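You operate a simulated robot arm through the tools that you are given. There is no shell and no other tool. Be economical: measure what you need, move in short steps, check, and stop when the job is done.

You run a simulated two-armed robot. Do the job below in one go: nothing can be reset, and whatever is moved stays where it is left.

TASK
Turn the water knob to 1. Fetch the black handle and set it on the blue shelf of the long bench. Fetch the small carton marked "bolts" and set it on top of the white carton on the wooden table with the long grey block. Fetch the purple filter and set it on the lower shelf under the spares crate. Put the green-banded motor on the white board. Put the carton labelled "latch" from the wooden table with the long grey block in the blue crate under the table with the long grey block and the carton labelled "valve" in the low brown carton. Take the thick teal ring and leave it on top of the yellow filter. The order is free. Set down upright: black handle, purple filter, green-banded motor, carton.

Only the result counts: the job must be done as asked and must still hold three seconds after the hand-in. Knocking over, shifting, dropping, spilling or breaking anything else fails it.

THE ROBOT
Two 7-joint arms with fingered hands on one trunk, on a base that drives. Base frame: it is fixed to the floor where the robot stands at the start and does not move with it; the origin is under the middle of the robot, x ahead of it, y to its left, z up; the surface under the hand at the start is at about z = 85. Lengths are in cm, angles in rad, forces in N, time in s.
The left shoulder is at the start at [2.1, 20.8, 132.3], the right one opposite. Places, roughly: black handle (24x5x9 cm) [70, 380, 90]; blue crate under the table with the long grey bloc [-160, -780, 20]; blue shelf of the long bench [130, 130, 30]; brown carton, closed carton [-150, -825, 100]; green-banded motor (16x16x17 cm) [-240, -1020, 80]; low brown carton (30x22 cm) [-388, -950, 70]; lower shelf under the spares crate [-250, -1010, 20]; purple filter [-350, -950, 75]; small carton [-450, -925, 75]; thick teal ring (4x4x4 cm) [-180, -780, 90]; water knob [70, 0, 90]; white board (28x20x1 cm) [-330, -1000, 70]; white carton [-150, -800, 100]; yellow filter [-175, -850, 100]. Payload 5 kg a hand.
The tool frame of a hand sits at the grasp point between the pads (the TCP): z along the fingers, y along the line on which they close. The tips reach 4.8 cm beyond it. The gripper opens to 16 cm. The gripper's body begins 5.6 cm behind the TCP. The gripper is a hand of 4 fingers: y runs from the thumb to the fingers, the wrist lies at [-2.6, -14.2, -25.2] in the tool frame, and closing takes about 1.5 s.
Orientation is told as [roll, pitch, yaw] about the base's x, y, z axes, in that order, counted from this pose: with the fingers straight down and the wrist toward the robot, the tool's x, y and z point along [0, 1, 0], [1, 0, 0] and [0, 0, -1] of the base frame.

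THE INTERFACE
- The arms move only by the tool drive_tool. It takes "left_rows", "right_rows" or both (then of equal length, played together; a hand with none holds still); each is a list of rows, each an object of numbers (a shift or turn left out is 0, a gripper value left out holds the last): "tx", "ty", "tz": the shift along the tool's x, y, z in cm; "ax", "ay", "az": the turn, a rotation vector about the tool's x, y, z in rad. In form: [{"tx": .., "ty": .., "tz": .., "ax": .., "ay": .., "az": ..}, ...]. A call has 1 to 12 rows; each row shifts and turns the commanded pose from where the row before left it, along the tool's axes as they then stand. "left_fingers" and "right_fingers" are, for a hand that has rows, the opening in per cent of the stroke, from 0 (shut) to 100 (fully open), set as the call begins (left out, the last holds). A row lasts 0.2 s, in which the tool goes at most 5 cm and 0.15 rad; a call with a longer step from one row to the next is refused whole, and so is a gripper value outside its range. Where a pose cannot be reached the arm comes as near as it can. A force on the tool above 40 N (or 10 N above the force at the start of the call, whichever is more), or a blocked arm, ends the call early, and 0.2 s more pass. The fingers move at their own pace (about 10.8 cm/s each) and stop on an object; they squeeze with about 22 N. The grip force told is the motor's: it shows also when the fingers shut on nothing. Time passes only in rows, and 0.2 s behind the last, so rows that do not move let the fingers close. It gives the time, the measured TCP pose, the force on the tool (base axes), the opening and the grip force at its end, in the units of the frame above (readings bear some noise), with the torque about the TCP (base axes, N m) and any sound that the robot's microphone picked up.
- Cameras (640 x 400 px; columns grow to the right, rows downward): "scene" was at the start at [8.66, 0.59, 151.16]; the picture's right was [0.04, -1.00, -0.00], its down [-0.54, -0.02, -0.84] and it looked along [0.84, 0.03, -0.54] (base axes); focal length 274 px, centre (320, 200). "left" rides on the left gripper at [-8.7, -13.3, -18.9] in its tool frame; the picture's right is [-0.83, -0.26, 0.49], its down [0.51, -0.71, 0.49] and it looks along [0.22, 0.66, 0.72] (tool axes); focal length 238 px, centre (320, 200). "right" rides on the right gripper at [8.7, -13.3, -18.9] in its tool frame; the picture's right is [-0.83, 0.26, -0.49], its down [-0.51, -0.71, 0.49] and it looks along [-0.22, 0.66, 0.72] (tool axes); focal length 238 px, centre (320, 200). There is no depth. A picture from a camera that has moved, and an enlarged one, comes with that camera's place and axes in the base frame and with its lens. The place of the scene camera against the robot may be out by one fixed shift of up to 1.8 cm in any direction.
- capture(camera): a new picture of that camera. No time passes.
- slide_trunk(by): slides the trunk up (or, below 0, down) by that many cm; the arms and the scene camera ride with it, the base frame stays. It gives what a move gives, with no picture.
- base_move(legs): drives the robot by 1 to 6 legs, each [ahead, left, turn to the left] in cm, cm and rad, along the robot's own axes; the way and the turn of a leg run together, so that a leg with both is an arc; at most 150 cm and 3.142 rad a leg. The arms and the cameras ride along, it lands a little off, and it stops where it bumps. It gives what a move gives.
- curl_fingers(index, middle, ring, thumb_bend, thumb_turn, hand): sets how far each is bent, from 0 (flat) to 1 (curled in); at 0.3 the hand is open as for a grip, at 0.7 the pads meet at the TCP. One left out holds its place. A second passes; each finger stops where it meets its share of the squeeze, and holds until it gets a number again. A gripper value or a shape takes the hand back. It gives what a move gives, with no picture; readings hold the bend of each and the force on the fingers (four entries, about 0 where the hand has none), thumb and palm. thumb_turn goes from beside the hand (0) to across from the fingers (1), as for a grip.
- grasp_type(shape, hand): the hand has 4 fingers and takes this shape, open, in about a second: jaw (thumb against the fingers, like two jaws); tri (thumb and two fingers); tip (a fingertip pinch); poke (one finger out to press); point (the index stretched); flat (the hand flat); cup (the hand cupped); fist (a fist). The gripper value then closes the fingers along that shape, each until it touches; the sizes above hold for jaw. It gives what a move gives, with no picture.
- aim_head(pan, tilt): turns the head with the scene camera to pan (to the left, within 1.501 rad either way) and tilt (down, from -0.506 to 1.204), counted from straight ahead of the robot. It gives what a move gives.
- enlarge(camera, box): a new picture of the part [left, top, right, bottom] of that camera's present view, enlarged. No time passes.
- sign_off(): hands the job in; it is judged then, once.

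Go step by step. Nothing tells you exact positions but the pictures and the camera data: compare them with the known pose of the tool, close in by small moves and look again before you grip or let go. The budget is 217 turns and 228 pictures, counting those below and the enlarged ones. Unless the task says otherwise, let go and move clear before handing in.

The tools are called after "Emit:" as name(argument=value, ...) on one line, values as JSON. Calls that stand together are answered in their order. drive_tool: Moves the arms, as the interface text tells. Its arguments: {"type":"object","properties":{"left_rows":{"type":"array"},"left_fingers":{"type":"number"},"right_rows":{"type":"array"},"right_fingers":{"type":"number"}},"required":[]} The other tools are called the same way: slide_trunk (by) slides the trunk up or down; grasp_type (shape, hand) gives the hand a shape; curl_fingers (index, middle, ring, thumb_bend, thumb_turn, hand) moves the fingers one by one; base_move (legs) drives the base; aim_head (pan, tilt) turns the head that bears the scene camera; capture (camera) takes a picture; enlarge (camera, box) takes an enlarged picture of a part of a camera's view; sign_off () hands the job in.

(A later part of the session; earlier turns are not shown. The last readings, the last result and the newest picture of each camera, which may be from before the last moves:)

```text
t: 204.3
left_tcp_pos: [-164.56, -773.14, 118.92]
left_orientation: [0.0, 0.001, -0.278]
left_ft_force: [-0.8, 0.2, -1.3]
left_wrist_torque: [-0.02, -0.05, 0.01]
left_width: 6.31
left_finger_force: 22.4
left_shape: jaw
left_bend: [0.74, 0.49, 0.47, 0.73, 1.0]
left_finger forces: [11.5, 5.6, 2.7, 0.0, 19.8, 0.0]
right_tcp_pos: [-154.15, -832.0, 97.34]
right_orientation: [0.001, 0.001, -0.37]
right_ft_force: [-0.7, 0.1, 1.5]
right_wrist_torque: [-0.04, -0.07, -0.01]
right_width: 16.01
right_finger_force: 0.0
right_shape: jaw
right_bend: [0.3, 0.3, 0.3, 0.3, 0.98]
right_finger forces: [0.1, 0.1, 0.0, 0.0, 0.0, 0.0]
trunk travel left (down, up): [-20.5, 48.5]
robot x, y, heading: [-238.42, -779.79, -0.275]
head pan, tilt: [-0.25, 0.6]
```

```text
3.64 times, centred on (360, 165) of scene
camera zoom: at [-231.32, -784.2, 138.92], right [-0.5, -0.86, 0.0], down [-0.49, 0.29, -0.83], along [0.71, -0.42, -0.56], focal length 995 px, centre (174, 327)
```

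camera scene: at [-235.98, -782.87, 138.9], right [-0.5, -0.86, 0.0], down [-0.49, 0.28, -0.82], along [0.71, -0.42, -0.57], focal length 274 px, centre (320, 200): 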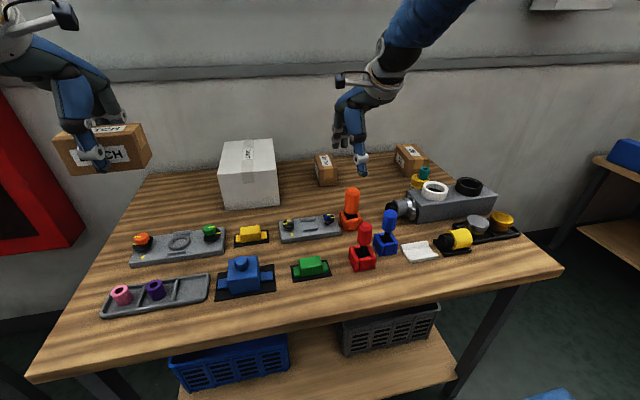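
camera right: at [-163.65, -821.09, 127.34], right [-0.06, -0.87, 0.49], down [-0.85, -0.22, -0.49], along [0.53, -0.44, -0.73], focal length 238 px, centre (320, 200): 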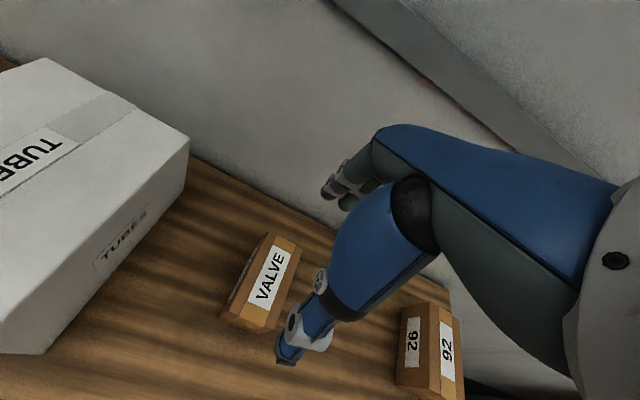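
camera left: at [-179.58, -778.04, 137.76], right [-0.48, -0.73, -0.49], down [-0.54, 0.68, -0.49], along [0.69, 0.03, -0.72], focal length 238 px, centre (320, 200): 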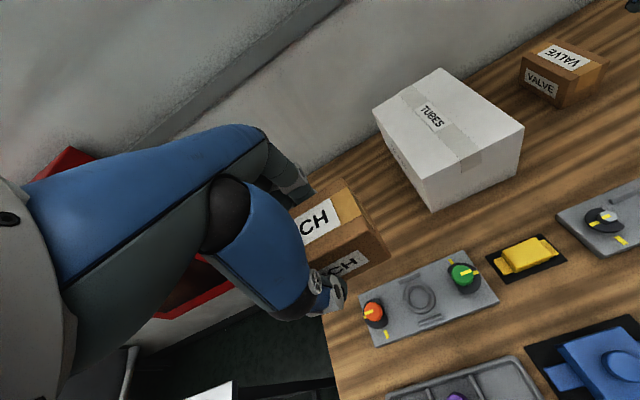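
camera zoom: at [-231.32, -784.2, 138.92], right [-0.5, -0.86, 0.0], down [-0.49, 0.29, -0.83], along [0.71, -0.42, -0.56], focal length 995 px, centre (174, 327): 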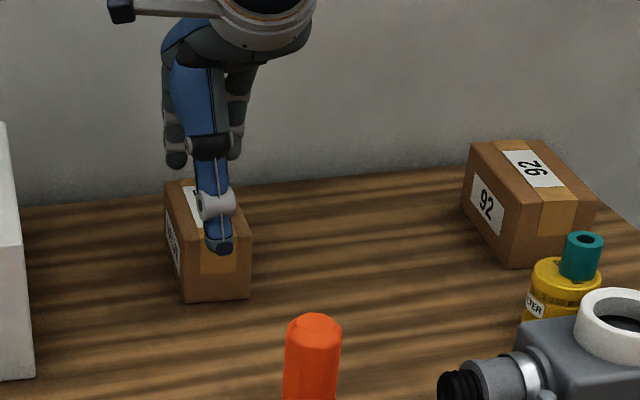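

Emit:
drive_tool(right_rows=[{"tz": 1.5}, {"tz": 1.5}, {"tz": 1.5}, {"tz": 1.3}, {}])

Emit:
enlarge(camera="left", box=[440, 0, 640, 130])

```text
t: 205.5
left_tcp_pos: [-164.43, -773.49, 118.8]
left_orientation: [0.001, 0.003, -0.279]
left_ft_force: [-0.1, 0.0, -2.2]
left_wrist_torque: [0.0, -0.03, -0.02]
left_width: 6.26
left_finger_force: 22.3
left_shape: jaw
left_bend: [0.74, 0.49, 0.47, 0.73, 1.0]
left_finger forces: [11.5, 5.5, 2.8, 0.1, 19.8, 0.0]
right_tcp_pos: [-154.13, -831.87, 91.58]
right_orientation: [-0.001, 0.002, -0.369]
right_ft_force: [2.0, -0.3, 3.3]
right_wrist_torque: [-0.01, -0.1, -0.07]
right_width: 15.99
right_finger_force: 0.0
right_shape: jaw
right_bend: [0.29, 0.3, 0.3, 0.29, 0.98]
right_finger forces: [3.8, 0.0, 0.0, 0.1, 1.5, 0.0]
trunk travel left (down, up): [-20.5, 48.5]
robot x, y, heading: [-238.3, -780.01, -0.278]
head pan, tilt: [-0.25, 0.6]
```

```text
3.08 times, centred on (540, 65) of left
camera zoom: at [-179.61, -778.02, 137.76], right [-0.48, -0.73, -0.49], down [-0.54, 0.68, -0.49], along [0.69, 0.03, -0.72], focal length 733 px, centre (-357, 615)
```

zoom: 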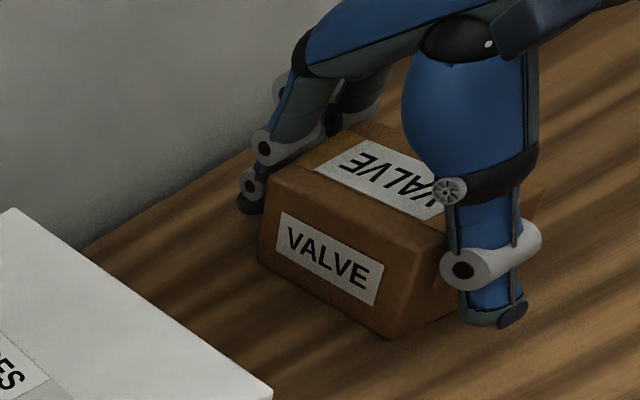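

Fingers touch both ends already. Closing and lifting a little.

Emit:
drive_tool(right_rows=[{}, {}, {}, {}, {}, {}, {"tz": -1}, {"tz": -2}, {"tz": -2}, {}], right_fingers=0)

Emit:
enlarge(camera="left", box=[440, 0, 640, 130])

Emit:
enlarge(camera="scene", box=[280, 110, 440, 220])

```text
t: 207.7
left_tcp_pos: [-164.39, -773.4, 118.77]
left_orientation: [0.0, 0.003, -0.278]
left_ft_force: [-1.0, -0.3, -2.5]
left_wrist_torque: [0.01, 0.03, 0.02]
left_width: 6.28
left_finger_force: 22.3
left_shape: jaw
left_bend: [0.74, 0.49, 0.47, 0.73, 1.0]
left_finger forces: [11.5, 5.5, 2.8, 0.0, 19.7, 0.1]
right_tcp_pos: [-154.08, -831.97, 96.41]
right_orientation: [0.0, 0.002, -0.371]
right_ft_force: [0.5, 0.1, -3.5]
right_wrist_torque: [0.05, 0.02, 0.0]
right_width: 14.2
right_finger_force: 22.2
right_shape: jaw
right_bend: [0.29, 0.35, 0.33, 0.32, 0.98]
right_finger forces: [21.1, 9.3, 0.1, 0.0, 31.3, 0.1]
trunk travel left (down, up): [-20.5, 48.5]
robot x, y, heading: [-238.75, -779.82, -0.281]
head pan, tilt: [-0.25, 0.6]
```

```text
3.08 times, centred on (540, 65) of left
camera zoom: at [-179.53, -778.07, 137.72], right [-0.48, -0.73, -0.49], down [-0.54, 0.68, -0.49], along [0.69, 0.03, -0.72], focal length 733 px, centre (-357, 615)
```

zoom: 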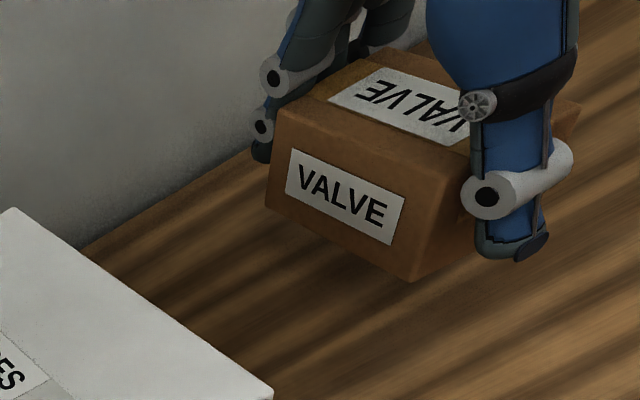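

```text
3.64 times, centred on (360, 165) of scene
camera zoom: at [-231.2, -784.27, 138.89], right [-0.5, -0.86, 0.0], down [-0.49, 0.29, -0.82], along [0.71, -0.42, -0.57], focal length 995 px, centre (174, 327)
```

zoom: 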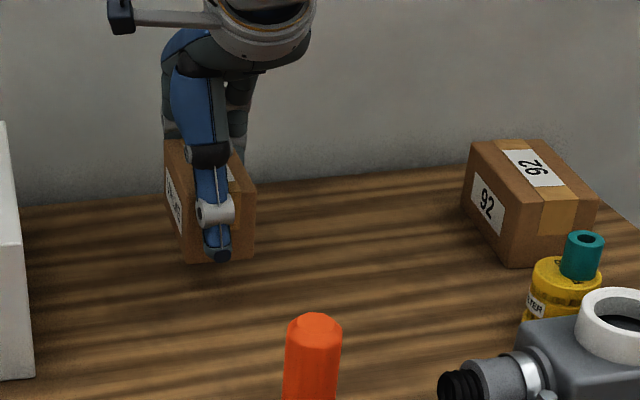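

Both cartons are held. I'll lift and retract the right hand high, back away from the table, and lower the trunk for the crate.

Emit:
drive_tool(right_rows=[{"tz": -5}, {"tz": -5}, {"tz": -5}, {"tz": -5}, {"tz": -5}, {"tz": -4, "ty": -3}, {"tz": -4, "ty": -3}, {"ty": -5}, {"ty": -5}, {"ty": -5}, {"ty": -5}, {"ty": -5}])

Emit:
base_move(legs=[[-60, 0, 0]])

Emit:
slide_trunk(by=-20)

Emit:
aim_head(pan=0.15, tilt=0.6)

Emit:
capture(camera="scene")

```text
t: 210.3
left_tcp_pos: [-164.68, -773.8, 118.91]
left_orientation: [0.005, 0.0, -0.282]
left_ft_force: [-2.3, -8.2, 0.8]
left_wrist_torque: [0.97, -0.25, 0.15]
left_width: 6.28
left_finger_force: 22.4
left_shape: jaw
left_bend: [0.74, 0.49, 0.47, 0.73, 1.0]
left_finger forces: [11.7, 5.2, 2.7, 0.0, 19.5, 0.1]
right_tcp_pos: [-182.34, -821.83, 129.49]
right_orientation: [-0.017, 0.012, -0.359]
right_ft_force: [11.3, 21.6, -2.6]
right_wrist_torque: [-1.76, 0.75, -0.14]
right_width: 14.21
right_finger_force: 22.4
right_shape: jaw
right_bend: [0.29, 0.35, 0.33, 0.32, 0.97]
right_finger forces: [21.7, 9.3, 0.1, 0.0, 30.9, 0.0]
right hand out of reach, approached as far as the arm can: row 12
trunk travel left (down, up): [-20.5, 48.5]
robot x, y, heading: [-238.54, -779.75, -0.276]
head pan, tilt: [-0.25, 0.6]
```

```text
t: 213.7
left_tcp_pos: [-222.66, -756.4, 119.03]
left_orientation: [-0.001, 0.002, -0.277]
left_ft_force: [-0.2, -0.1, -2.3]
left_wrist_torque: [0.02, 0.0, -0.02]
left_width: 6.3
left_finger_force: 21.3
left_shape: jaw
left_bend: [0.74, 0.49, 0.47, 0.73, 1.0]
left_finger forces: [11.7, 5.1, 2.7, 0.0, 19.5, 0.0]
right_tcp_pos: [-240.17, -804.48, 129.57]
right_orientation: [-0.001, 0.002, -0.365]
right_ft_force: [-1.5, 0.5, -3.6]
right_wrist_torque: [0.02, -0.06, -0.01]
right_width: 14.2
right_finger_force: 22.0
right_shape: jaw
right_bend: [0.29, 0.35, 0.33, 0.32, 0.98]
right_finger forces: [21.0, 9.6, 0.0, 0.0, 31.6, 0.1]
trunk travel left (down, up): [-20.5, 48.5]
robot x, y, heading: [-297.02, -763.48, -0.272]
head pan, tilt: [-0.25, 0.6]
```

```text
t: 215.9
left_tcp_pos: [-222.8, -756.45, 98.81]
left_orientation: [0.0, 0.003, -0.275]
left_ft_force: [-0.1, -1.0, -2.6]
left_wrist_torque: [0.03, -0.01, 0.02]
left_width: 6.3
left_finger_force: 21.8
left_shape: jaw
left_bend: [0.74, 0.49, 0.47, 0.73, 1.0]
left_finger forces: [11.7, 5.2, 2.7, 0.0, 19.6, 0.1]
right_tcp_pos: [-240.16, -804.36, 109.73]
right_orientation: [0.0, 0.001, -0.365]
right_ft_force: [0.2, -0.2, -1.9]
right_wrist_torque: [-0.01, 0.0, 0.04]
right_width: 14.19
right_finger_force: 22.1
right_shape: jaw
right_bend: [0.29, 0.35, 0.33, 0.32, 0.98]
right_finger forces: [21.1, 9.7, 0.0, 0.1, 31.7, 0.0]
trunk travel left (down, up): [-0.5, 68.5]
robot x, y, heading: [-297.0, -763.08, -0.277]
head pan, tilt: [-0.25, 0.6]
```

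```text
t: 216.7
left_tcp_pos: [-222.81, -756.38, 98.82]
left_orientation: [0.0, 0.002, -0.278]
left_ft_force: [0.1, 0.0, -2.4]
left_wrist_torque: [-0.01, 0.02, 0.02]
left_width: 6.3
left_finger_force: 22.0
left_shape: jaw
left_bend: [0.74, 0.49, 0.47, 0.73, 1.0]
left_finger forces: [11.7, 5.2, 2.7, 0.1, 19.6, 0.0]
right_tcp_pos: [-240.14, -804.45, 109.64]
right_orientation: [0.0, 0.003, -0.365]
right_ft_force: [-0.6, 0.8, -3.6]
right_wrist_torque: [0.0, 0.0, 0.0]
right_width: 14.19
right_finger_force: 22.2
right_shape: jaw
right_bend: [0.29, 0.35, 0.33, 0.32, 0.98]
right_finger forces: [21.0, 9.8, 0.0, 0.1, 31.6, 0.0]
trunk travel left (down, up): [-0.5, 68.5]
robot x, y, heading: [-297.07, -763.37, -0.274]
head pan, tilt: [0.15, 0.6]
```

```text
106 pictures are left
camera scene: at [-288.41, -764.28, 118.9], right [-0.13, -0.99, 0.0], down [-0.56, 0.07, -0.82], along [0.82, -0.1, -0.57], focal length 274 px, centre (320, 200)
```

scene: 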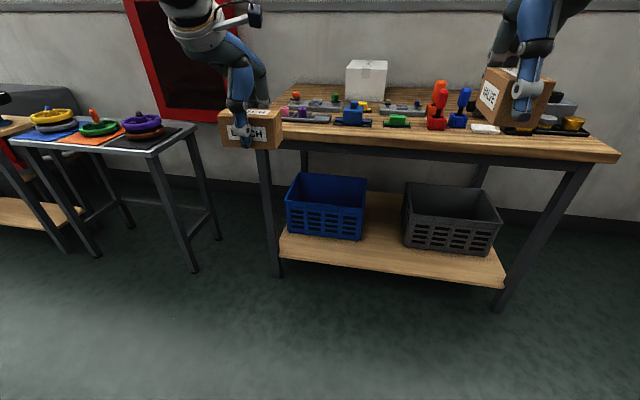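

Emit:
enlarge(camera="scene", box=[230, 110, 430, 280])

Emit:
capture(camera="left")

```text
2.35 times, centred on (330, 195) of scene
camera zoom: at [-288.41, -764.28, 118.9], right [-0.13, -0.99, 0.0], down [-0.56, 0.07, -0.82], along [0.82, -0.1, -0.57], focal length 644 px, centre (296, 212)
```

zoom: 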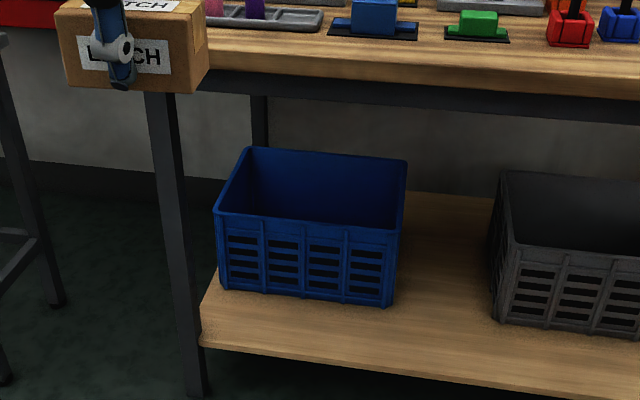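

```text
104 pictures are left
camera left: at [-237.88, -761.2, 117.75], right [-0.48, -0.73, -0.49], down [-0.55, 0.68, -0.49], along [0.69, 0.03, -0.72], focal length 238 px, centre (320, 200)
```

left: 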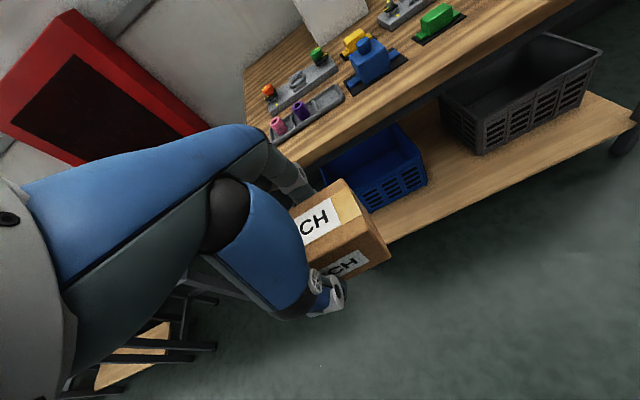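

Emit:
enlarge(camera="left", box=[310, 100, 470, 220])

```text
3.33 times, centred on (390, 160) of left
camera zoom: at [-237.88, -761.2, 117.75], right [-0.48, -0.73, -0.49], down [-0.55, 0.68, -0.49], along [0.69, 0.03, -0.72], focal length 794 px, centre (87, 333)
```

zoom: 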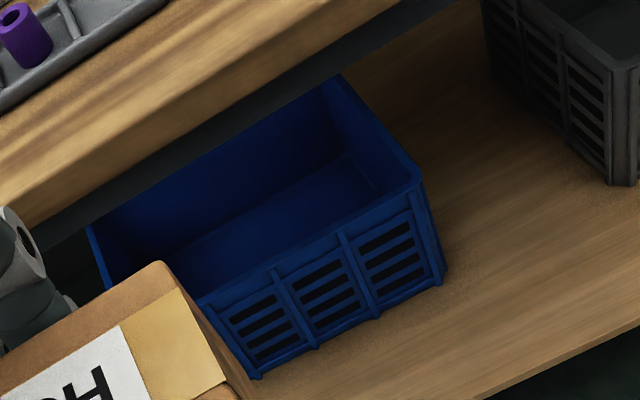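

The blue crate's front rim is ≈22 cm behind the table edge at z≈37, floor z≈15, 40×31 cm. I'll raise the right hand, lower LATCH to ~50, and tilt the left hand forward so it can pass under the apron.

Emit:
drive_tool(left_rows=[{"tz": 4.4, "tx": -0.6, "ty": 0.4}, {"tz": 4.4, "tx": -0.6, "ty": 0.4}, {"tz": 4.4, "tx": -0.6, "ty": 0.4}, {"tz": 4.4, "tx": -0.6, "ty": 0.4}, {"tz": 4.4, "tx": -0.6, "ty": 0.4}, {"tz": 4.4, "tx": -0.6, "ty": 0.4}, {"tz": 4.4, "tx": -0.6, "ty": 0.4}, {"tz": 4.4, "tx": -0.6, "ty": 0.4}, {"tz": 4.4, "tx": -0.6, "ty": 0.4}, {"tz": 4.4, "tx": -0.6, "ty": 0.4}, {"tz": 4.4, "tx": -0.6, "ty": 0.4}, {}], right_rows=[{"tz": -2, "ty": 2}, {"tz": -2, "ty": 2}, {"tz": -2, "ty": 2}, {"tz": -2, "ty": 2}, {"tz": -2}, {"tz": -2}, {}, {}, {}, {}, {}, {}])

Emit:
drive_tool(left_rows=[{"ax": -0.14}, {"ax": -0.14}, {"ax": -0.14}, {"ax": -0.14}, {"ax": -0.14}, {}])

Emit:
capture(camera="scene")

```text
t: 219.3
left_tcp_pos: [-220.5, -764.03, 50.36]
left_orientation: [0.001, 0.002, -0.275]
left_ft_force: [0.3, -0.1, -3.1]
left_wrist_torque: [0.02, -0.02, -0.02]
left_width: 6.27
left_finger_force: 22.4
left_shape: jaw
left_bend: [0.74, 0.49, 0.47, 0.73, 1.0]
left_finger forces: [11.5, 5.3, 2.8, 0.0, 19.6, 0.0]
right_tcp_pos: [-232.7, -807.31, 121.72]
right_orientation: [0.0, 0.002, -0.364]
right_ft_force: [-1.1, -0.8, -2.4]
right_wrist_torque: [-0.02, -0.03, 0.01]
right_width: 14.2
right_finger_force: 22.2
right_shape: jaw
right_bend: [0.29, 0.35, 0.33, 0.32, 0.98]
right_finger forces: [20.8, 9.6, 0.0, 0.0, 31.2, 0.0]
trunk travel left (down, up): [-0.5, 68.5]
robot x, y, heading: [-296.95, -763.02, -0.272]
head pan, tilt: [0.15, 0.6]
```

```text
t: 220.7
left_tcp_pos: [-220.48, -764.0, 50.39]
left_orientation: [0.0, -0.698, -0.274]
left_ft_force: [-0.2, 0.4, -2.8]
left_wrist_torque: [0.02, 0.05, 0.01]
left_width: 6.28
left_finger_force: 21.9
left_shape: jaw
left_bend: [0.74, 0.49, 0.47, 0.73, 1.0]
left_finger forces: [11.2, 5.0, 2.8, 0.0, 20.8, 0.0]
right_tcp_pos: [-232.63, -807.32, 121.73]
right_orientation: [0.001, 0.003, -0.364]
right_ft_force: [0.0, 0.1, -2.0]
right_wrist_torque: [0.02, -0.03, -0.03]
right_width: 14.2
right_finger_force: 22.3
right_shape: jaw
right_bend: [0.29, 0.35, 0.33, 0.32, 0.98]
right_finger forces: [20.8, 9.8, 0.1, 0.0, 31.3, 0.0]
trunk travel left (down, up): [-0.5, 68.5]
robot x, y, heading: [-296.81, -762.98, -0.276]
head pan, tilt: [0.15, 0.6]
```

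```text
102 pictures are left
camera scene: at [-288.41, -764.28, 118.91], right [-0.13, -0.99, 0.0], down [-0.56, 0.07, -0.82], along [0.82, -0.1, -0.57], focal length 274 px, centre (320, 200)
```

scene: 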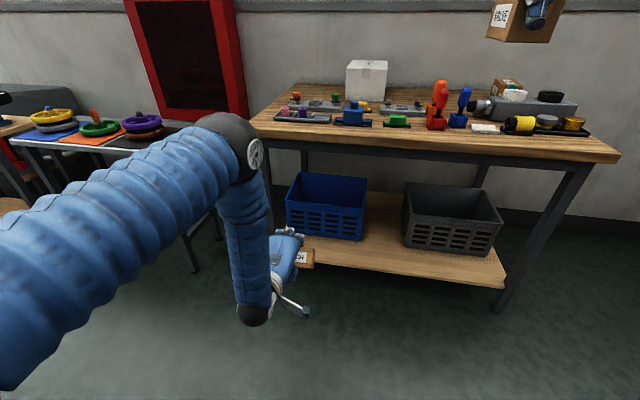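

To keep the forearm clear of the table, I'll extend the arm nearly straight first, shift 8 cm right, then drive in under the table part way and look.

Emit:
drive_tool(left_rows=[{"ty": 2.75, "tz": 3.2}, {"ty": 2.75, "tz": 3.2}, {"ty": 2.75, "tz": 3.2}, {"ty": 2.75, "tz": 3.2}, {"ty": 2.75, "tz": 3.2}, {"ty": 2.75, "tz": 3.2}, {}])

Emit:
base_move(legs=[[0, -8, 0], [20, 0, 0]])

Emit:
capture(camera="scene")

Emit:
capture(camera="left")

```text
t: 222.3
left_tcp_pos: [-196.46, -770.7, 46.23]
left_orientation: [0.004, -0.7, -0.277]
left_ft_force: [0.2, -0.6, -2.9]
left_wrist_torque: [0.04, 0.05, 0.01]
left_width: 6.25
left_finger_force: 22.0
left_shape: jaw
left_bend: [0.74, 0.49, 0.47, 0.73, 1.0]
left_finger forces: [11.3, 5.1, 2.9, 0.1, 21.1, 0.0]
right_tcp_pos: [-232.47, -807.34, 121.54]
right_orientation: [-0.001, 0.005, -0.364]
right_ft_force: [0.0, -0.7, -2.5]
right_wrist_torque: [0.03, -0.02, 0.02]
right_width: 14.23
right_finger_force: 22.6
right_shape: jaw
right_bend: [0.29, 0.35, 0.33, 0.32, 0.98]
right_finger forces: [20.7, 9.7, 0.0, 0.1, 31.2, 0.0]
trunk travel left (down, up): [-0.5, 68.5]
robot x, y, heading: [-296.68, -763.36, -0.279]
head pan, tilt: [0.15, 0.6]
```

```text
t: 224.6
left_tcp_pos: [-179.48, -784.16, 46.18]
left_orientation: [0.001, -0.696, -0.276]
left_ft_force: [-1.1, 0.6, -1.8]
left_wrist_torque: [-0.12, 0.17, -0.11]
left_width: 6.29
left_finger_force: 22.4
left_shape: jaw
left_bend: [0.74, 0.49, 0.47, 0.73, 1.0]
left_finger forces: [11.6, 4.4, 2.7, 0.0, 20.7, 0.0]
right_tcp_pos: [-215.52, -820.61, 121.51]
right_orientation: [-0.001, 0.005, -0.368]
right_ft_force: [0.5, -0.1, -3.2]
right_wrist_torque: [0.02, 0.07, 0.0]
right_width: 14.2
right_finger_force: 21.7
right_shape: jaw
right_bend: [0.29, 0.35, 0.33, 0.32, 0.98]
right_finger forces: [20.7, 9.7, 0.0, 0.0, 31.1, 0.1]
trunk travel left (down, up): [-0.5, 68.5]
robot x, y, heading: [-279.57, -776.63, -0.28]
head pan, tilt: [0.15, 0.6]
```

```text
101 pictures are left
camera scene: at [-271.27, -777.45, 118.89], right [-0.13, -0.99, 0.0], down [-0.56, 0.07, -0.82], along [0.82, -0.1, -0.57], focal length 274 px, centre (320, 200)
```

scene: 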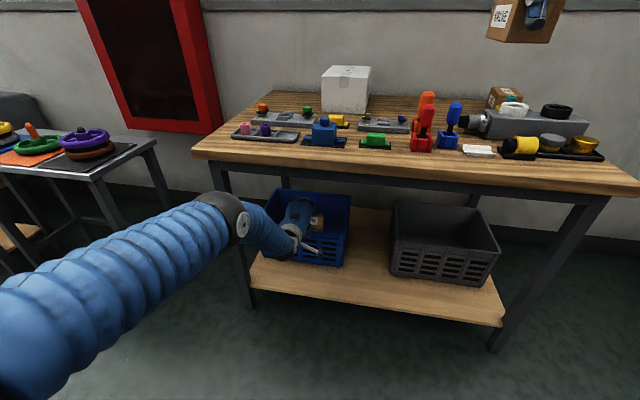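

```text
100 pictures are left
camera left: at [-203.24, -786.29, 52.21], right [-0.12, -0.83, -0.54], down [-0.08, 0.55, -0.83], along [0.99, -0.05, -0.13], focal length 238 px, centre (320, 200)
```

left: 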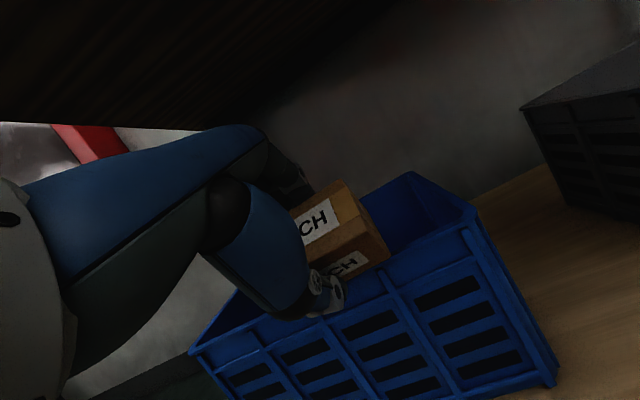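

Good clearance: the box is just above the crate's front rim. Driving 18 cm further in.

Emit:
base_move(legs=[[18, 0, 0]])

Emit:
capture(camera="scene")

Emit:
capture(camera="left")

```text
t: 225.5
left_tcp_pos: [-176.95, -785.11, 46.93]
left_orientation: [-0.011, -0.707, -0.27]
left_ft_force: [-38.4, 9.1, 30.3]
left_wrist_torque: [0.78, 2.96, 0.23]
left_width: 6.44
left_finger_force: 21.8
left_shape: jaw
left_bend: [0.74, 0.5, 0.48, 0.74, 1.0]
left_finger forces: [8.0, 3.2, 3.1, 0.0, 74.3, 0.1]
right_tcp_pos: [-213.1, -821.13, 121.26]
right_orientation: [0.001, 0.008, -0.364]
right_ft_force: [0.1, 0.3, -2.7]
right_wrist_torque: [-0.02, 0.01, -0.02]
right_width: 14.23
right_finger_force: 22.2
right_shape: jaw
right_bend: [0.29, 0.35, 0.33, 0.32, 0.98]
right_finger forces: [20.7, 9.8, 0.0, 0.0, 31.2, 0.0]
trunk travel left (down, up): [-0.5, 68.5]
robot x, y, heading: [-277.11, -777.13, -0.276]
head pan, tilt: [0.15, 0.6]
stopped in leg 1: the force on the tool passed its limit at 150 N (the readings are from after the stop); the commanded pose is now the measured one
```

```text
99 pictures are left
camera scene: at [-268.98, -778.09, 118.93], right [-0.12, -0.99, 0.0], down [-0.56, 0.07, -0.83], along [0.82, -0.1, -0.56], focal length 274 px, centre (320, 200)
```

scene: 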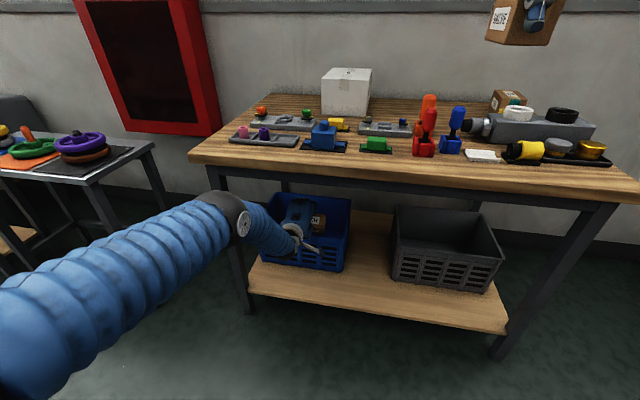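

```text
98 pictures are left
camera left: at [-200.78, -787.21, 52.81], right [-0.11, -0.84, -0.53], down [-0.08, 0.54, -0.84], along [0.99, -0.06, -0.13], focal length 238 px, centre (320, 200)
```

left: 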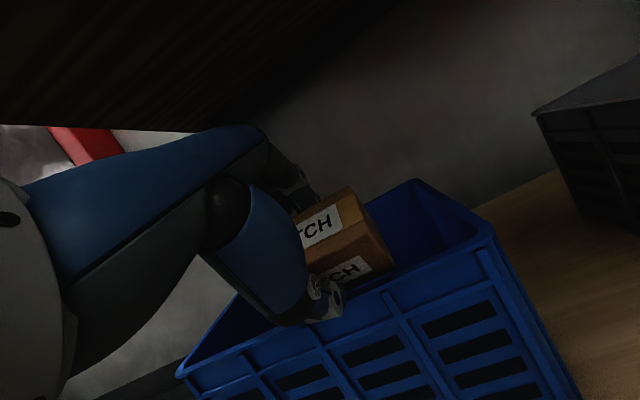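

The thumb hit the crate's rim. Backing off a few cm and raising the hand.

Emit:
base_move(legs=[[-5, 0, 0]])

Emit:
drive_tool(left_rows=[{"ty": 1.5, "tz": -1.8}, {"ty": 1.5, "tz": -1.8}, {"ty": 1.5, "tz": -1.8}, {}])

Emit:
capture(camera="left")

Emit:
enlarge(camera="scene", box=[200, 130, 400, 290])

```text
t: 226.4
left_tcp_pos: [-181.46, -783.74, 47.33]
left_orientation: [-0.009, -0.715, -0.269]
left_ft_force: [18.7, -6.8, 22.4]
left_wrist_torque: [-0.33, -2.41, -0.2]
left_width: 6.73
left_finger_force: 22.2
left_shape: jaw
left_bend: [0.74, 0.45, 0.42, 0.74, 1.0]
left_finger forces: [22.8, 19.0, 3.7, 0.0, 16.1, 0.0]
right_tcp_pos: [-217.79, -819.79, 121.5]
right_orientation: [-0.001, 0.005, -0.365]
right_ft_force: [-0.4, 0.8, -1.0]
right_wrist_torque: [-0.06, -0.03, -0.02]
right_width: 14.23
right_finger_force: 22.2
right_shape: jaw
right_bend: [0.29, 0.35, 0.33, 0.32, 0.98]
right_finger forces: [20.6, 9.7, 0.1, 0.0, 31.2, 0.0]
trunk travel left (down, up): [-0.5, 68.5]
robot x, y, heading: [-281.92, -775.81, -0.273]
head pan, tilt: [0.15, 0.6]
```

```text
t: 227.4
left_tcp_pos: [-181.22, -783.64, 53.9]
left_orientation: [-0.009, -0.71, -0.27]
left_ft_force: [0.0, 0.2, -3.6]
left_wrist_torque: [0.01, 0.08, -0.02]
left_width: 6.4
left_finger_force: 22.2
left_shape: jaw
left_bend: [0.74, 0.48, 0.46, 0.73, 1.0]
left_finger forces: [11.7, 7.1, 2.4, 0.0, 23.3, 0.1]
right_tcp_pos: [-217.52, -819.88, 121.24]
right_orientation: [0.0, 0.006, -0.364]
right_ft_force: [0.0, 0.0, -3.1]
right_wrist_torque: [0.05, 0.06, 0.0]
right_width: 14.19
right_finger_force: 21.7
right_shape: jaw
right_bend: [0.29, 0.35, 0.33, 0.32, 0.98]
right_finger forces: [20.6, 9.8, 0.1, 0.1, 31.0, 0.1]
trunk travel left (down, up): [-0.5, 68.5]
robot x, y, heading: [-281.97, -775.25, -0.271]
head pan, tilt: [0.15, 0.6]
```

```text
97 pictures are left
camera left: at [-205.25, -785.82, 59.75], right [-0.11, -0.84, -0.53], down [-0.07, 0.54, -0.84], along [0.99, -0.06, -0.12], focal length 238 px, centre (320, 200)
```

left: 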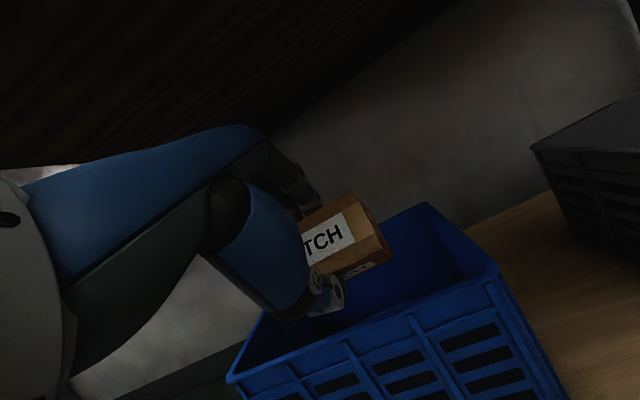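

```text
2.50 times, centred on (300, 210) of scene
camera zoom: at [-273.33, -776.82, 118.89], right [-0.13, -0.99, 0.0], down [-0.56, 0.07, -0.82], along [0.82, -0.1, -0.57], focal length 684 px, centre (370, 175)
```

zoom: 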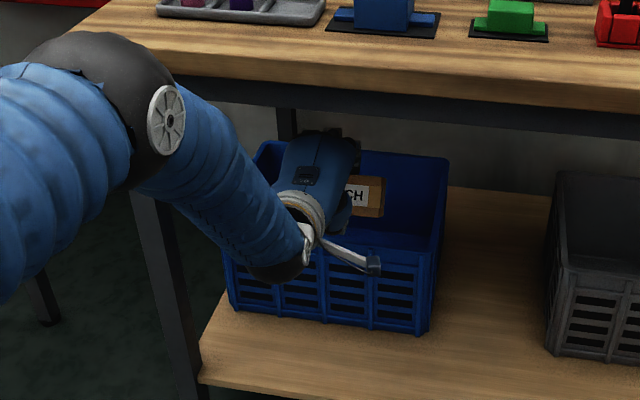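

The crate did not move. I'll tilt the hand further (0.9 rad) to lower the forearm, keep the hand a safe height over the rim, then drive in.

Emit:
drive_tool(left_rows=[{"ax": -0.1}, {"ax": -0.1}, {"ty": -1.5, "tz": 1.2}, {"ty": -1.2, "tz": 0.9}, {}])

Emit:
base_move(legs=[[8, 0, 0]])

Emit:
capture(camera="left")

```text
t: 228.6
left_tcp_pos: [-181.4, -783.78, 50.66]
left_orientation: [-0.011, -0.912, -0.27]
left_ft_force: [0.8, 0.3, -2.0]
left_wrist_torque: [0.04, 0.08, -0.01]
left_width: 6.4
left_finger_force: 22.1
left_shape: jaw
left_bend: [0.74, 0.48, 0.46, 0.73, 1.0]
left_finger forces: [11.7, 6.8, 2.4, 0.0, 23.4, 0.1]
right_tcp_pos: [-217.47, -819.84, 121.28]
right_orientation: [0.0, 0.005, -0.365]
right_ft_force: [0.0, -0.1, -2.4]
right_wrist_torque: [0.01, 0.01, -0.01]
right_width: 14.2
right_finger_force: 22.1
right_shape: jaw
right_bend: [0.29, 0.35, 0.33, 0.32, 0.98]
right_finger forces: [20.6, 9.7, 0.0, 0.1, 31.0, 0.1]
trunk travel left (down, up): [-0.5, 68.5]
robot x, y, heading: [-282.06, -775.72, -0.273]
head pan, tilt: [0.15, 0.6]
```

```text
t: 229.7
left_tcp_pos: [-173.77, -786.14, 50.35]
left_orientation: [-0.011, -0.91, -0.269]
left_ft_force: [0.3, 0.4, -4.5]
left_wrist_torque: [-0.03, 0.04, 0.0]
left_width: 6.4
left_finger_force: 21.8
left_shape: jaw
left_bend: [0.74, 0.48, 0.46, 0.73, 1.0]
left_finger forces: [11.5, 6.9, 2.4, 0.0, 23.5, 0.0]
right_tcp_pos: [-209.79, -822.09, 121.07]
right_orientation: [0.0, 0.008, -0.366]
right_ft_force: [0.5, -1.3, -4.4]
right_wrist_torque: [0.06, 0.09, -0.01]
right_width: 14.24
right_finger_force: 22.1
right_shape: jaw
right_bend: [0.29, 0.35, 0.33, 0.32, 0.98]
right_finger forces: [20.6, 9.7, 0.1, 0.0, 30.9, 0.0]
trunk travel left (down, up): [-0.5, 68.5]
robot x, y, heading: [-273.93, -777.61, -0.274]
head pan, tilt: [0.15, 0.6]
```

```text
95 pictures are left
camera left: at [-198.24, -787.98, 51.75], right [-0.01, -0.87, -0.5], down [0.09, 0.49, -0.86], along [1.0, -0.06, 0.07], focal length 238 px, centre (320, 200)
```

left: 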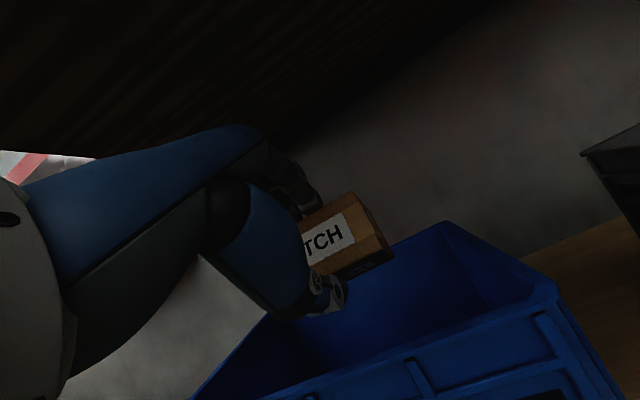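

Clear of the rim. Driving 13 cm further.

Emit:
base_move(legs=[[13, 0, 0]])

Emit:
capture(camera="left")

Emit:
capture(camera="scene")

```text
t: 230.9
left_tcp_pos: [-161.16, -789.37, 50.48]
left_orientation: [-0.01, -0.909, -0.268]
left_ft_force: [-0.3, 0.1, -4.7]
left_wrist_torque: [-0.01, 0.0, -0.01]
left_width: 6.41
left_finger_force: 22.1
left_shape: jaw
left_bend: [0.74, 0.48, 0.46, 0.73, 1.0]
left_finger forces: [11.5, 6.9, 2.4, 0.0, 23.4, 0.0]
right_tcp_pos: [-197.14, -825.68, 121.12]
right_orientation: [0.001, 0.009, -0.366]
right_ft_force: [0.9, -0.8, -4.0]
right_wrist_torque: [0.05, 0.14, 0.0]
right_width: 14.22
right_finger_force: 21.7
right_shape: jaw
right_bend: [0.29, 0.35, 0.33, 0.32, 0.98]
right_finger forces: [20.6, 9.7, 0.0, 0.1, 31.0, 0.0]
trunk travel left (down, up): [-0.5, 68.5]
robot x, y, heading: [-261.98, -781.72, -0.279]
head pan, tilt: [0.15, 0.6]
```

```text
94 pictures are left
camera left: at [-185.7, -791.43, 51.7], right [-0.01, -0.87, -0.5], down [0.09, 0.49, -0.86], along [1.0, -0.06, 0.07], focal length 238 px, centre (320, 200)
```

left: 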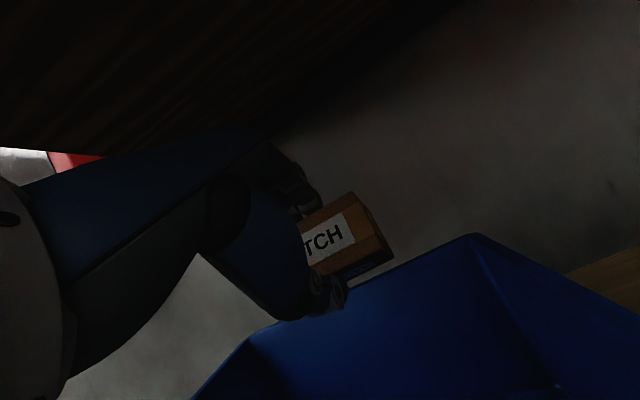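

```text
93 pictures are left
camera scene: at [-253.02, -782.58, 118.88], right [-0.12, -0.99, 0.0], down [-0.56, 0.07, -0.82], along [0.82, -0.1, -0.57], focal length 274 px, centre (320, 200)
```

scene: 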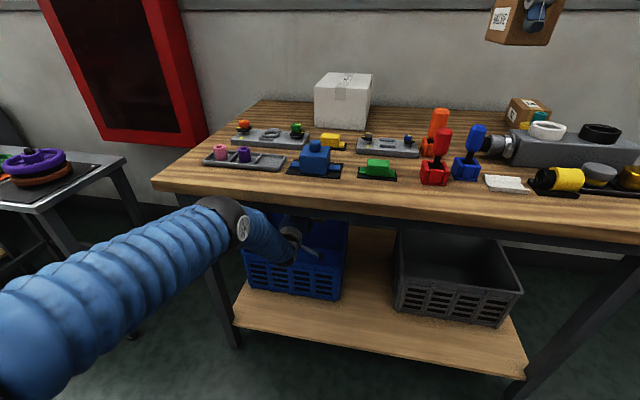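

The box is over the crate interior. Now lowering and un-tilting together, keeping the arm nearly straight under the apron.

Emit:
drive_tool(left_rows=[{"ty": -1.37, "tz": 1.08, "ax": 0.05}, {"ty": -1.32, "tz": 1.15, "ax": 0.05}, {"ty": -1.26, "tz": 1.22, "ax": 0.05}, {"ty": -1.2, "tz": 1.28, "ax": 0.05}, {"ty": -1.13, "tz": 1.34, "ax": 0.05}, {"ty": -1.06, "tz": 1.4, "ax": 0.05}, {}])

Emit:
base_move(legs=[[5, 0, 0]])

Emit:
capture(camera="scene")

```text
t: 232.6
left_tcp_pos: [-161.23, -789.51, 40.03]
left_orientation: [-0.009, -0.609, -0.274]
left_ft_force: [0.0, -0.1, -2.3]
left_wrist_torque: [-0.01, 0.08, -0.03]
left_width: 6.4
left_finger_force: 21.9
left_shape: jaw
left_bend: [0.74, 0.48, 0.46, 0.73, 1.0]
left_finger forces: [11.6, 6.9, 2.5, 0.1, 23.0, 0.0]
right_tcp_pos: [-197.31, -825.64, 121.12]
right_orientation: [0.0, 0.009, -0.365]
right_ft_force: [0.3, -0.1, -1.8]
right_wrist_torque: [0.05, 0.0, 0.03]
right_width: 14.21
right_finger_force: 22.4
right_shape: jaw
right_bend: [0.29, 0.35, 0.33, 0.32, 0.98]
right_finger forces: [20.6, 9.7, 0.0, 0.0, 30.9, 0.0]
trunk travel left (down, up): [-0.5, 68.5]
robot x, y, heading: [-261.65, -781.51, -0.28]
head pan, tilt: [0.15, 0.6]
```

```text
t: 233.5
left_tcp_pos: [-156.5, -790.73, 40.08]
left_orientation: [-0.008, -0.606, -0.273]
left_ft_force: [-18.8, 5.7, 1.2]
left_wrist_torque: [0.17, 0.38, -0.06]
left_width: 6.53
left_finger_force: 21.9
left_shape: jaw
left_bend: [0.74, 0.5, 0.48, 0.72, 1.0]
left_finger forces: [9.9, 3.9, 3.1, 0.0, 28.1, 0.1]
right_tcp_pos: [-192.41, -826.81, 121.19]
right_orientation: [-0.001, 0.011, -0.364]
right_ft_force: [0.2, -0.4, -3.7]
right_wrist_torque: [0.04, 0.03, 0.02]
right_width: 14.18
right_finger_force: 21.7
right_shape: jaw
right_bend: [0.29, 0.35, 0.33, 0.32, 0.98]
right_finger forces: [20.6, 9.8, 0.0, 0.0, 30.9, 0.0]
trunk travel left (down, up): [-0.5, 68.5]
robot x, y, heading: [-256.97, -782.74, -0.272]
head pan, tilt: [0.15, 0.6]
```

```text
92 pictures are left
camera scene: at [-248.43, -783.88, 118.91], right [-0.12, -0.99, 0.0], down [-0.56, 0.07, -0.82], along [0.82, -0.1, -0.57], focal length 274 px, centre (320, 200)
```

scene: 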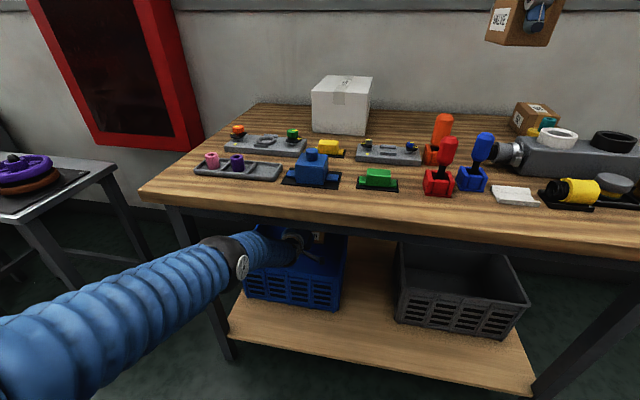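

The fingertips touch the crate's rear wall. Pulling back while lowering.

Emit:
drive_tool(left_rows=[{"ty": -1.65, "tz": -1.13}, {"ty": -2.29, "tz": 0.25, "ax": 0.04}, {"ty": -2.28, "tz": 0.34, "ax": 0.04}, {"ty": -2.26, "tz": 0.43, "ax": 0.04}, {"ty": -2.25, "tz": 0.52, "ax": 0.04}, {}])

Emit:
capture(camera="left")

```text
t: 234.9
left_tcp_pos: [-165.28, -788.34, 33.72]
left_orientation: [-0.008, -0.446, -0.274]
left_ft_force: [0.8, 0.0, -2.9]
left_wrist_torque: [0.01, 0.05, -0.02]
left_width: 6.4
left_finger_force: 22.1
left_shape: jaw
left_bend: [0.74, 0.49, 0.48, 0.72, 1.0]
left_finger forces: [11.7, 5.4, 3.2, 0.0, 22.1, 0.0]
right_tcp_pos: [-192.51, -826.88, 121.05]
right_orientation: [0.001, 0.008, -0.364]
right_ft_force: [0.2, -0.3, -2.8]
right_wrist_torque: [0.0, -0.01, 0.0]
right_width: 14.21
right_finger_force: 21.9
right_shape: jaw
right_bend: [0.29, 0.35, 0.33, 0.32, 0.98]
right_finger forces: [20.5, 9.6, 0.0, 0.0, 31.0, 0.0]
trunk travel left (down, up): [-0.5, 68.5]
robot x, y, heading: [-257.25, -782.32, -0.281]
head pan, tilt: [0.15, 0.6]
```

```text
91 pictures are left
camera left: at [-186.98, -791.12, 45.14], right [-0.25, -0.8, -0.54], down [-0.27, 0.6, -0.75], along [0.93, -0.04, -0.37], focal length 238 px, centre (320, 200)
```

left: 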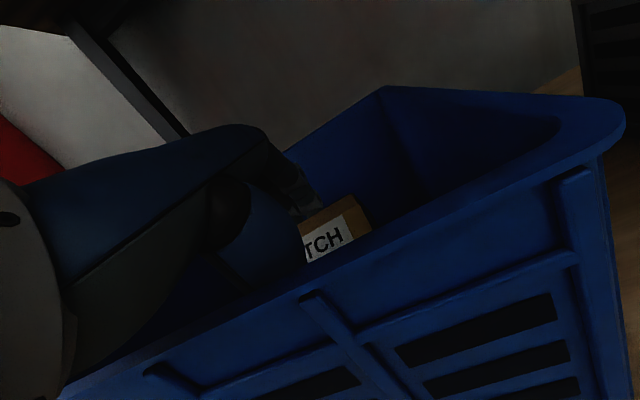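

Emit:
base_move(legs=[[5, 0, 0]])

Emit:
drive_tool(left_rows=[{"ty": -1.12, "tz": 1.21, "ax": 0.05}, {"ty": -1.06, "tz": 1.26, "ax": 0.05}, {"ty": -0.99, "tz": 1.31, "ax": 0.05}, {}])

Emit:
capture(camera="left")

Emit:
capture(camera="scene")

```text
t: 235.9
left_tcp_pos: [-163.72, -788.46, 31.52]
left_orientation: [-0.01, -0.418, -0.268]
left_ft_force: [-2.2, -4.3, 21.6]
left_wrist_torque: [2.03, 3.07, 0.7]
left_width: 6.39
left_finger_force: 21.8
left_shape: jaw
left_bend: [0.74, 0.49, 0.47, 0.72, 1.0]
left_finger forces: [11.9, 6.0, 2.9, 0.0, 22.8, 0.0]
right_tcp_pos: [-188.43, -827.17, 121.05]
right_orientation: [0.0, 0.01, -0.353]
right_ft_force: [0.6, -0.4, -3.1]
right_wrist_torque: [-0.01, 0.0, 0.0]
right_width: 14.21
right_finger_force: 22.2
right_shape: jaw
right_bend: [0.29, 0.35, 0.33, 0.32, 0.98]
right_finger forces: [20.5, 9.8, 0.0, 0.0, 31.0, 0.0]
trunk travel left (down, up): [-0.5, 68.5]
robot x, y, heading: [-252.78, -783.53, -0.26]
head pan, tilt: [0.15, 0.6]
stopped in leg 1: the robot was blocked; the commanded pose is now the measured one
```

```text
t: 236.6
left_tcp_pos: [-162.86, -788.74, 29.48]
left_orientation: [-0.006, -0.332, -0.27]
left_ft_force: [18.0, -7.1, -0.1]
left_wrist_torque: [1.01, 2.34, -0.28]
left_width: 6.38
left_finger_force: 22.0
left_shape: jaw
left_bend: [0.74, 0.49, 0.47, 0.72, 1.0]
left_finger forces: [11.8, 5.7, 2.9, 0.1, 21.8, 0.1]
right_tcp_pos: [-188.03, -827.52, 120.54]
right_orientation: [-0.001, 0.017, -0.354]
right_ft_force: [1.7, 1.2, -6.1]
right_wrist_torque: [-0.02, 0.18, 0.02]
right_width: 14.21
right_finger_force: 21.9
right_shape: jaw
right_bend: [0.29, 0.35, 0.33, 0.32, 0.98]
right_finger forces: [20.5, 9.8, 0.1, 0.0, 30.8, 0.0]
trunk travel left (down, up): [-0.5, 68.5]
robot x, y, heading: [-253.31, -783.97, -0.265]
head pan, tilt: [0.15, 0.6]
stopped in row 3 (left hand): the force on the tool passed its limit at 170 N (the readings are from after the stop); the commanded pose is now the measured one
```

```text
90 pictures are left
camera left: at [-183.28, -792.04, 43.1], right [-0.31, -0.78, -0.54], down [-0.35, 0.62, -0.7], along [0.88, -0.03, -0.47], focal length 238 px, centre (320, 200)
```

left: 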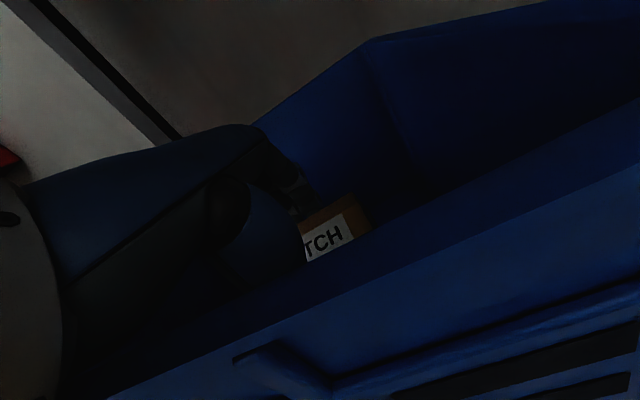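

```text
89 pictures are left
camera scene: at [-244.3, -784.96, 118.79], right [-0.12, -0.99, 0.0], down [-0.56, 0.07, -0.82], along [0.82, -0.1, -0.57], focal length 274 px, centre (320, 200)
```

scene: 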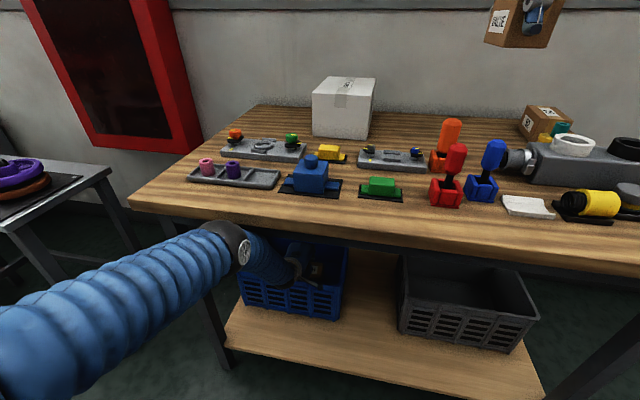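

Blocked – the wrist rests on the crate's front rim and the elbow is near the table edge. I'll lift slightly and extend deeper so the arm straightens.

Emit:
drive_tool(left_rows=[{"ty": 0.5, "tz": -1.4}, {"ty": 2.3, "tz": 0.6}, {"ty": 2.3, "tz": 0.7}, {}])

Emit:
capture(camera="left")

Emit:
enlarge(camera="scene", box=[190, 200, 370, 330])

```text
t: 236.9
left_tcp_pos: [-163.45, -788.8, 30.05]
left_orientation: [-0.008, -0.337, -0.27]
left_ft_force: [17.2, -7.6, 7.9]
left_wrist_torque: [1.47, 3.04, -0.2]
left_width: 6.39
left_finger_force: 21.7
left_shape: jaw
left_bend: [0.74, 0.49, 0.47, 0.72, 1.0]
left_finger forces: [11.7, 5.8, 3.0, 0.0, 21.9, 0.0]
right_tcp_pos: [-188.25, -827.46, 121.1]
right_orientation: [0.0, 0.012, -0.357]
right_ft_force: [-0.5, -0.2, -2.0]
right_wrist_torque: [0.03, -0.04, 0.02]
right_width: 14.2
right_finger_force: 22.1
right_shape: jaw
right_bend: [0.29, 0.35, 0.33, 0.32, 0.98]
right_finger forces: [20.3, 9.8, 0.0, 0.0, 30.9, 0.0]
trunk travel left (down, up): [-0.5, 68.5]
robot x, y, heading: [-252.98, -783.96, -0.265]
head pan, tilt: [0.15, 0.6]
stopped in row 1 (left hand): the force on the tool passed its limit at 76 N (the readings are from after the stop); the commanded pose is now the measured one
```

```text
88 pictures are left
camera left: at [-183.75, -791.87, 43.6], right [-0.31, -0.78, -0.54], down [-0.35, 0.62, -0.7], along [0.88, -0.03, -0.47], focal length 238 px, centre (320, 200)
```

left: 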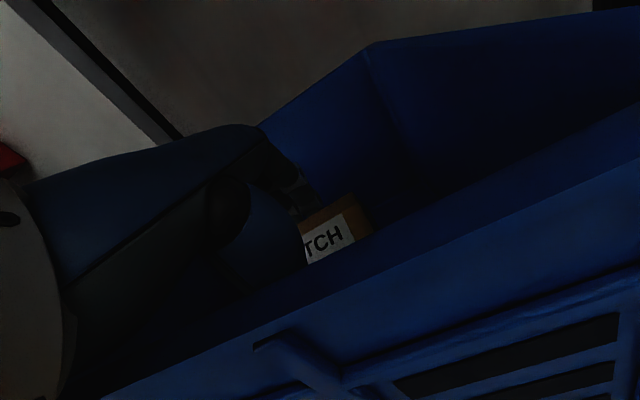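

```text
3.08 times, centred on (280, 265) of scene
camera zoom: at [-244.52, -784.86, 118.85], right [-0.12, -0.99, 0.0], down [-0.56, 0.06, -0.82], along [0.82, -0.1, -0.57], focal length 842 px, centre (443, 0)
```

zoom: 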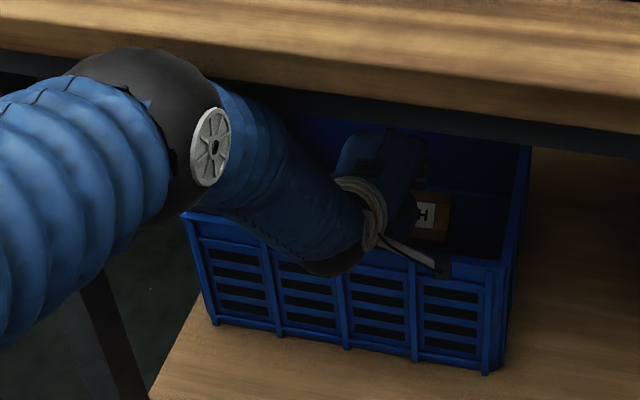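

The elbow is under the slab edge, so raising is blocked; extending straight ahead (which lowers the elbow) instead.

Emit:
drive_tool(left_rows=[{"ty": 0.95, "tz": 0.33}, {"ty": 0.95, "tz": 0.33}, {"ty": 0.95, "tz": 0.33}, {"ty": 0.95, "tz": 0.33}, {}])

```text
t: 238.2
left_tcp_pos: [-159.43, -789.8, 30.1]
left_orientation: [-0.007, -0.336, -0.273]
left_ft_force: [0.7, 0.4, -2.3]
left_wrist_torque: [0.03, 0.02, 0.01]
left_width: 6.37
left_finger_force: 22.3
left_shape: jaw
left_bend: [0.74, 0.49, 0.47, 0.72, 1.0]
left_finger forces: [11.6, 5.8, 3.0, 0.0, 21.9, 0.0]
right_tcp_pos: [-188.35, -827.55, 121.06]
right_orientation: [-0.001, 0.011, -0.357]
right_ft_force: [-0.3, 0.0, -3.9]
right_wrist_torque: [0.01, -0.01, 0.0]
right_width: 14.21
right_finger_force: 21.8
right_shape: jaw
right_bend: [0.29, 0.35, 0.33, 0.32, 0.98]
right_finger forces: [20.4, 9.8, 0.0, 0.0, 30.9, 0.0]
trunk travel left (down, up): [-0.5, 68.5]
robot x, y, heading: [-253.2, -783.96, -0.269]
head pan, tilt: [0.15, 0.6]
```

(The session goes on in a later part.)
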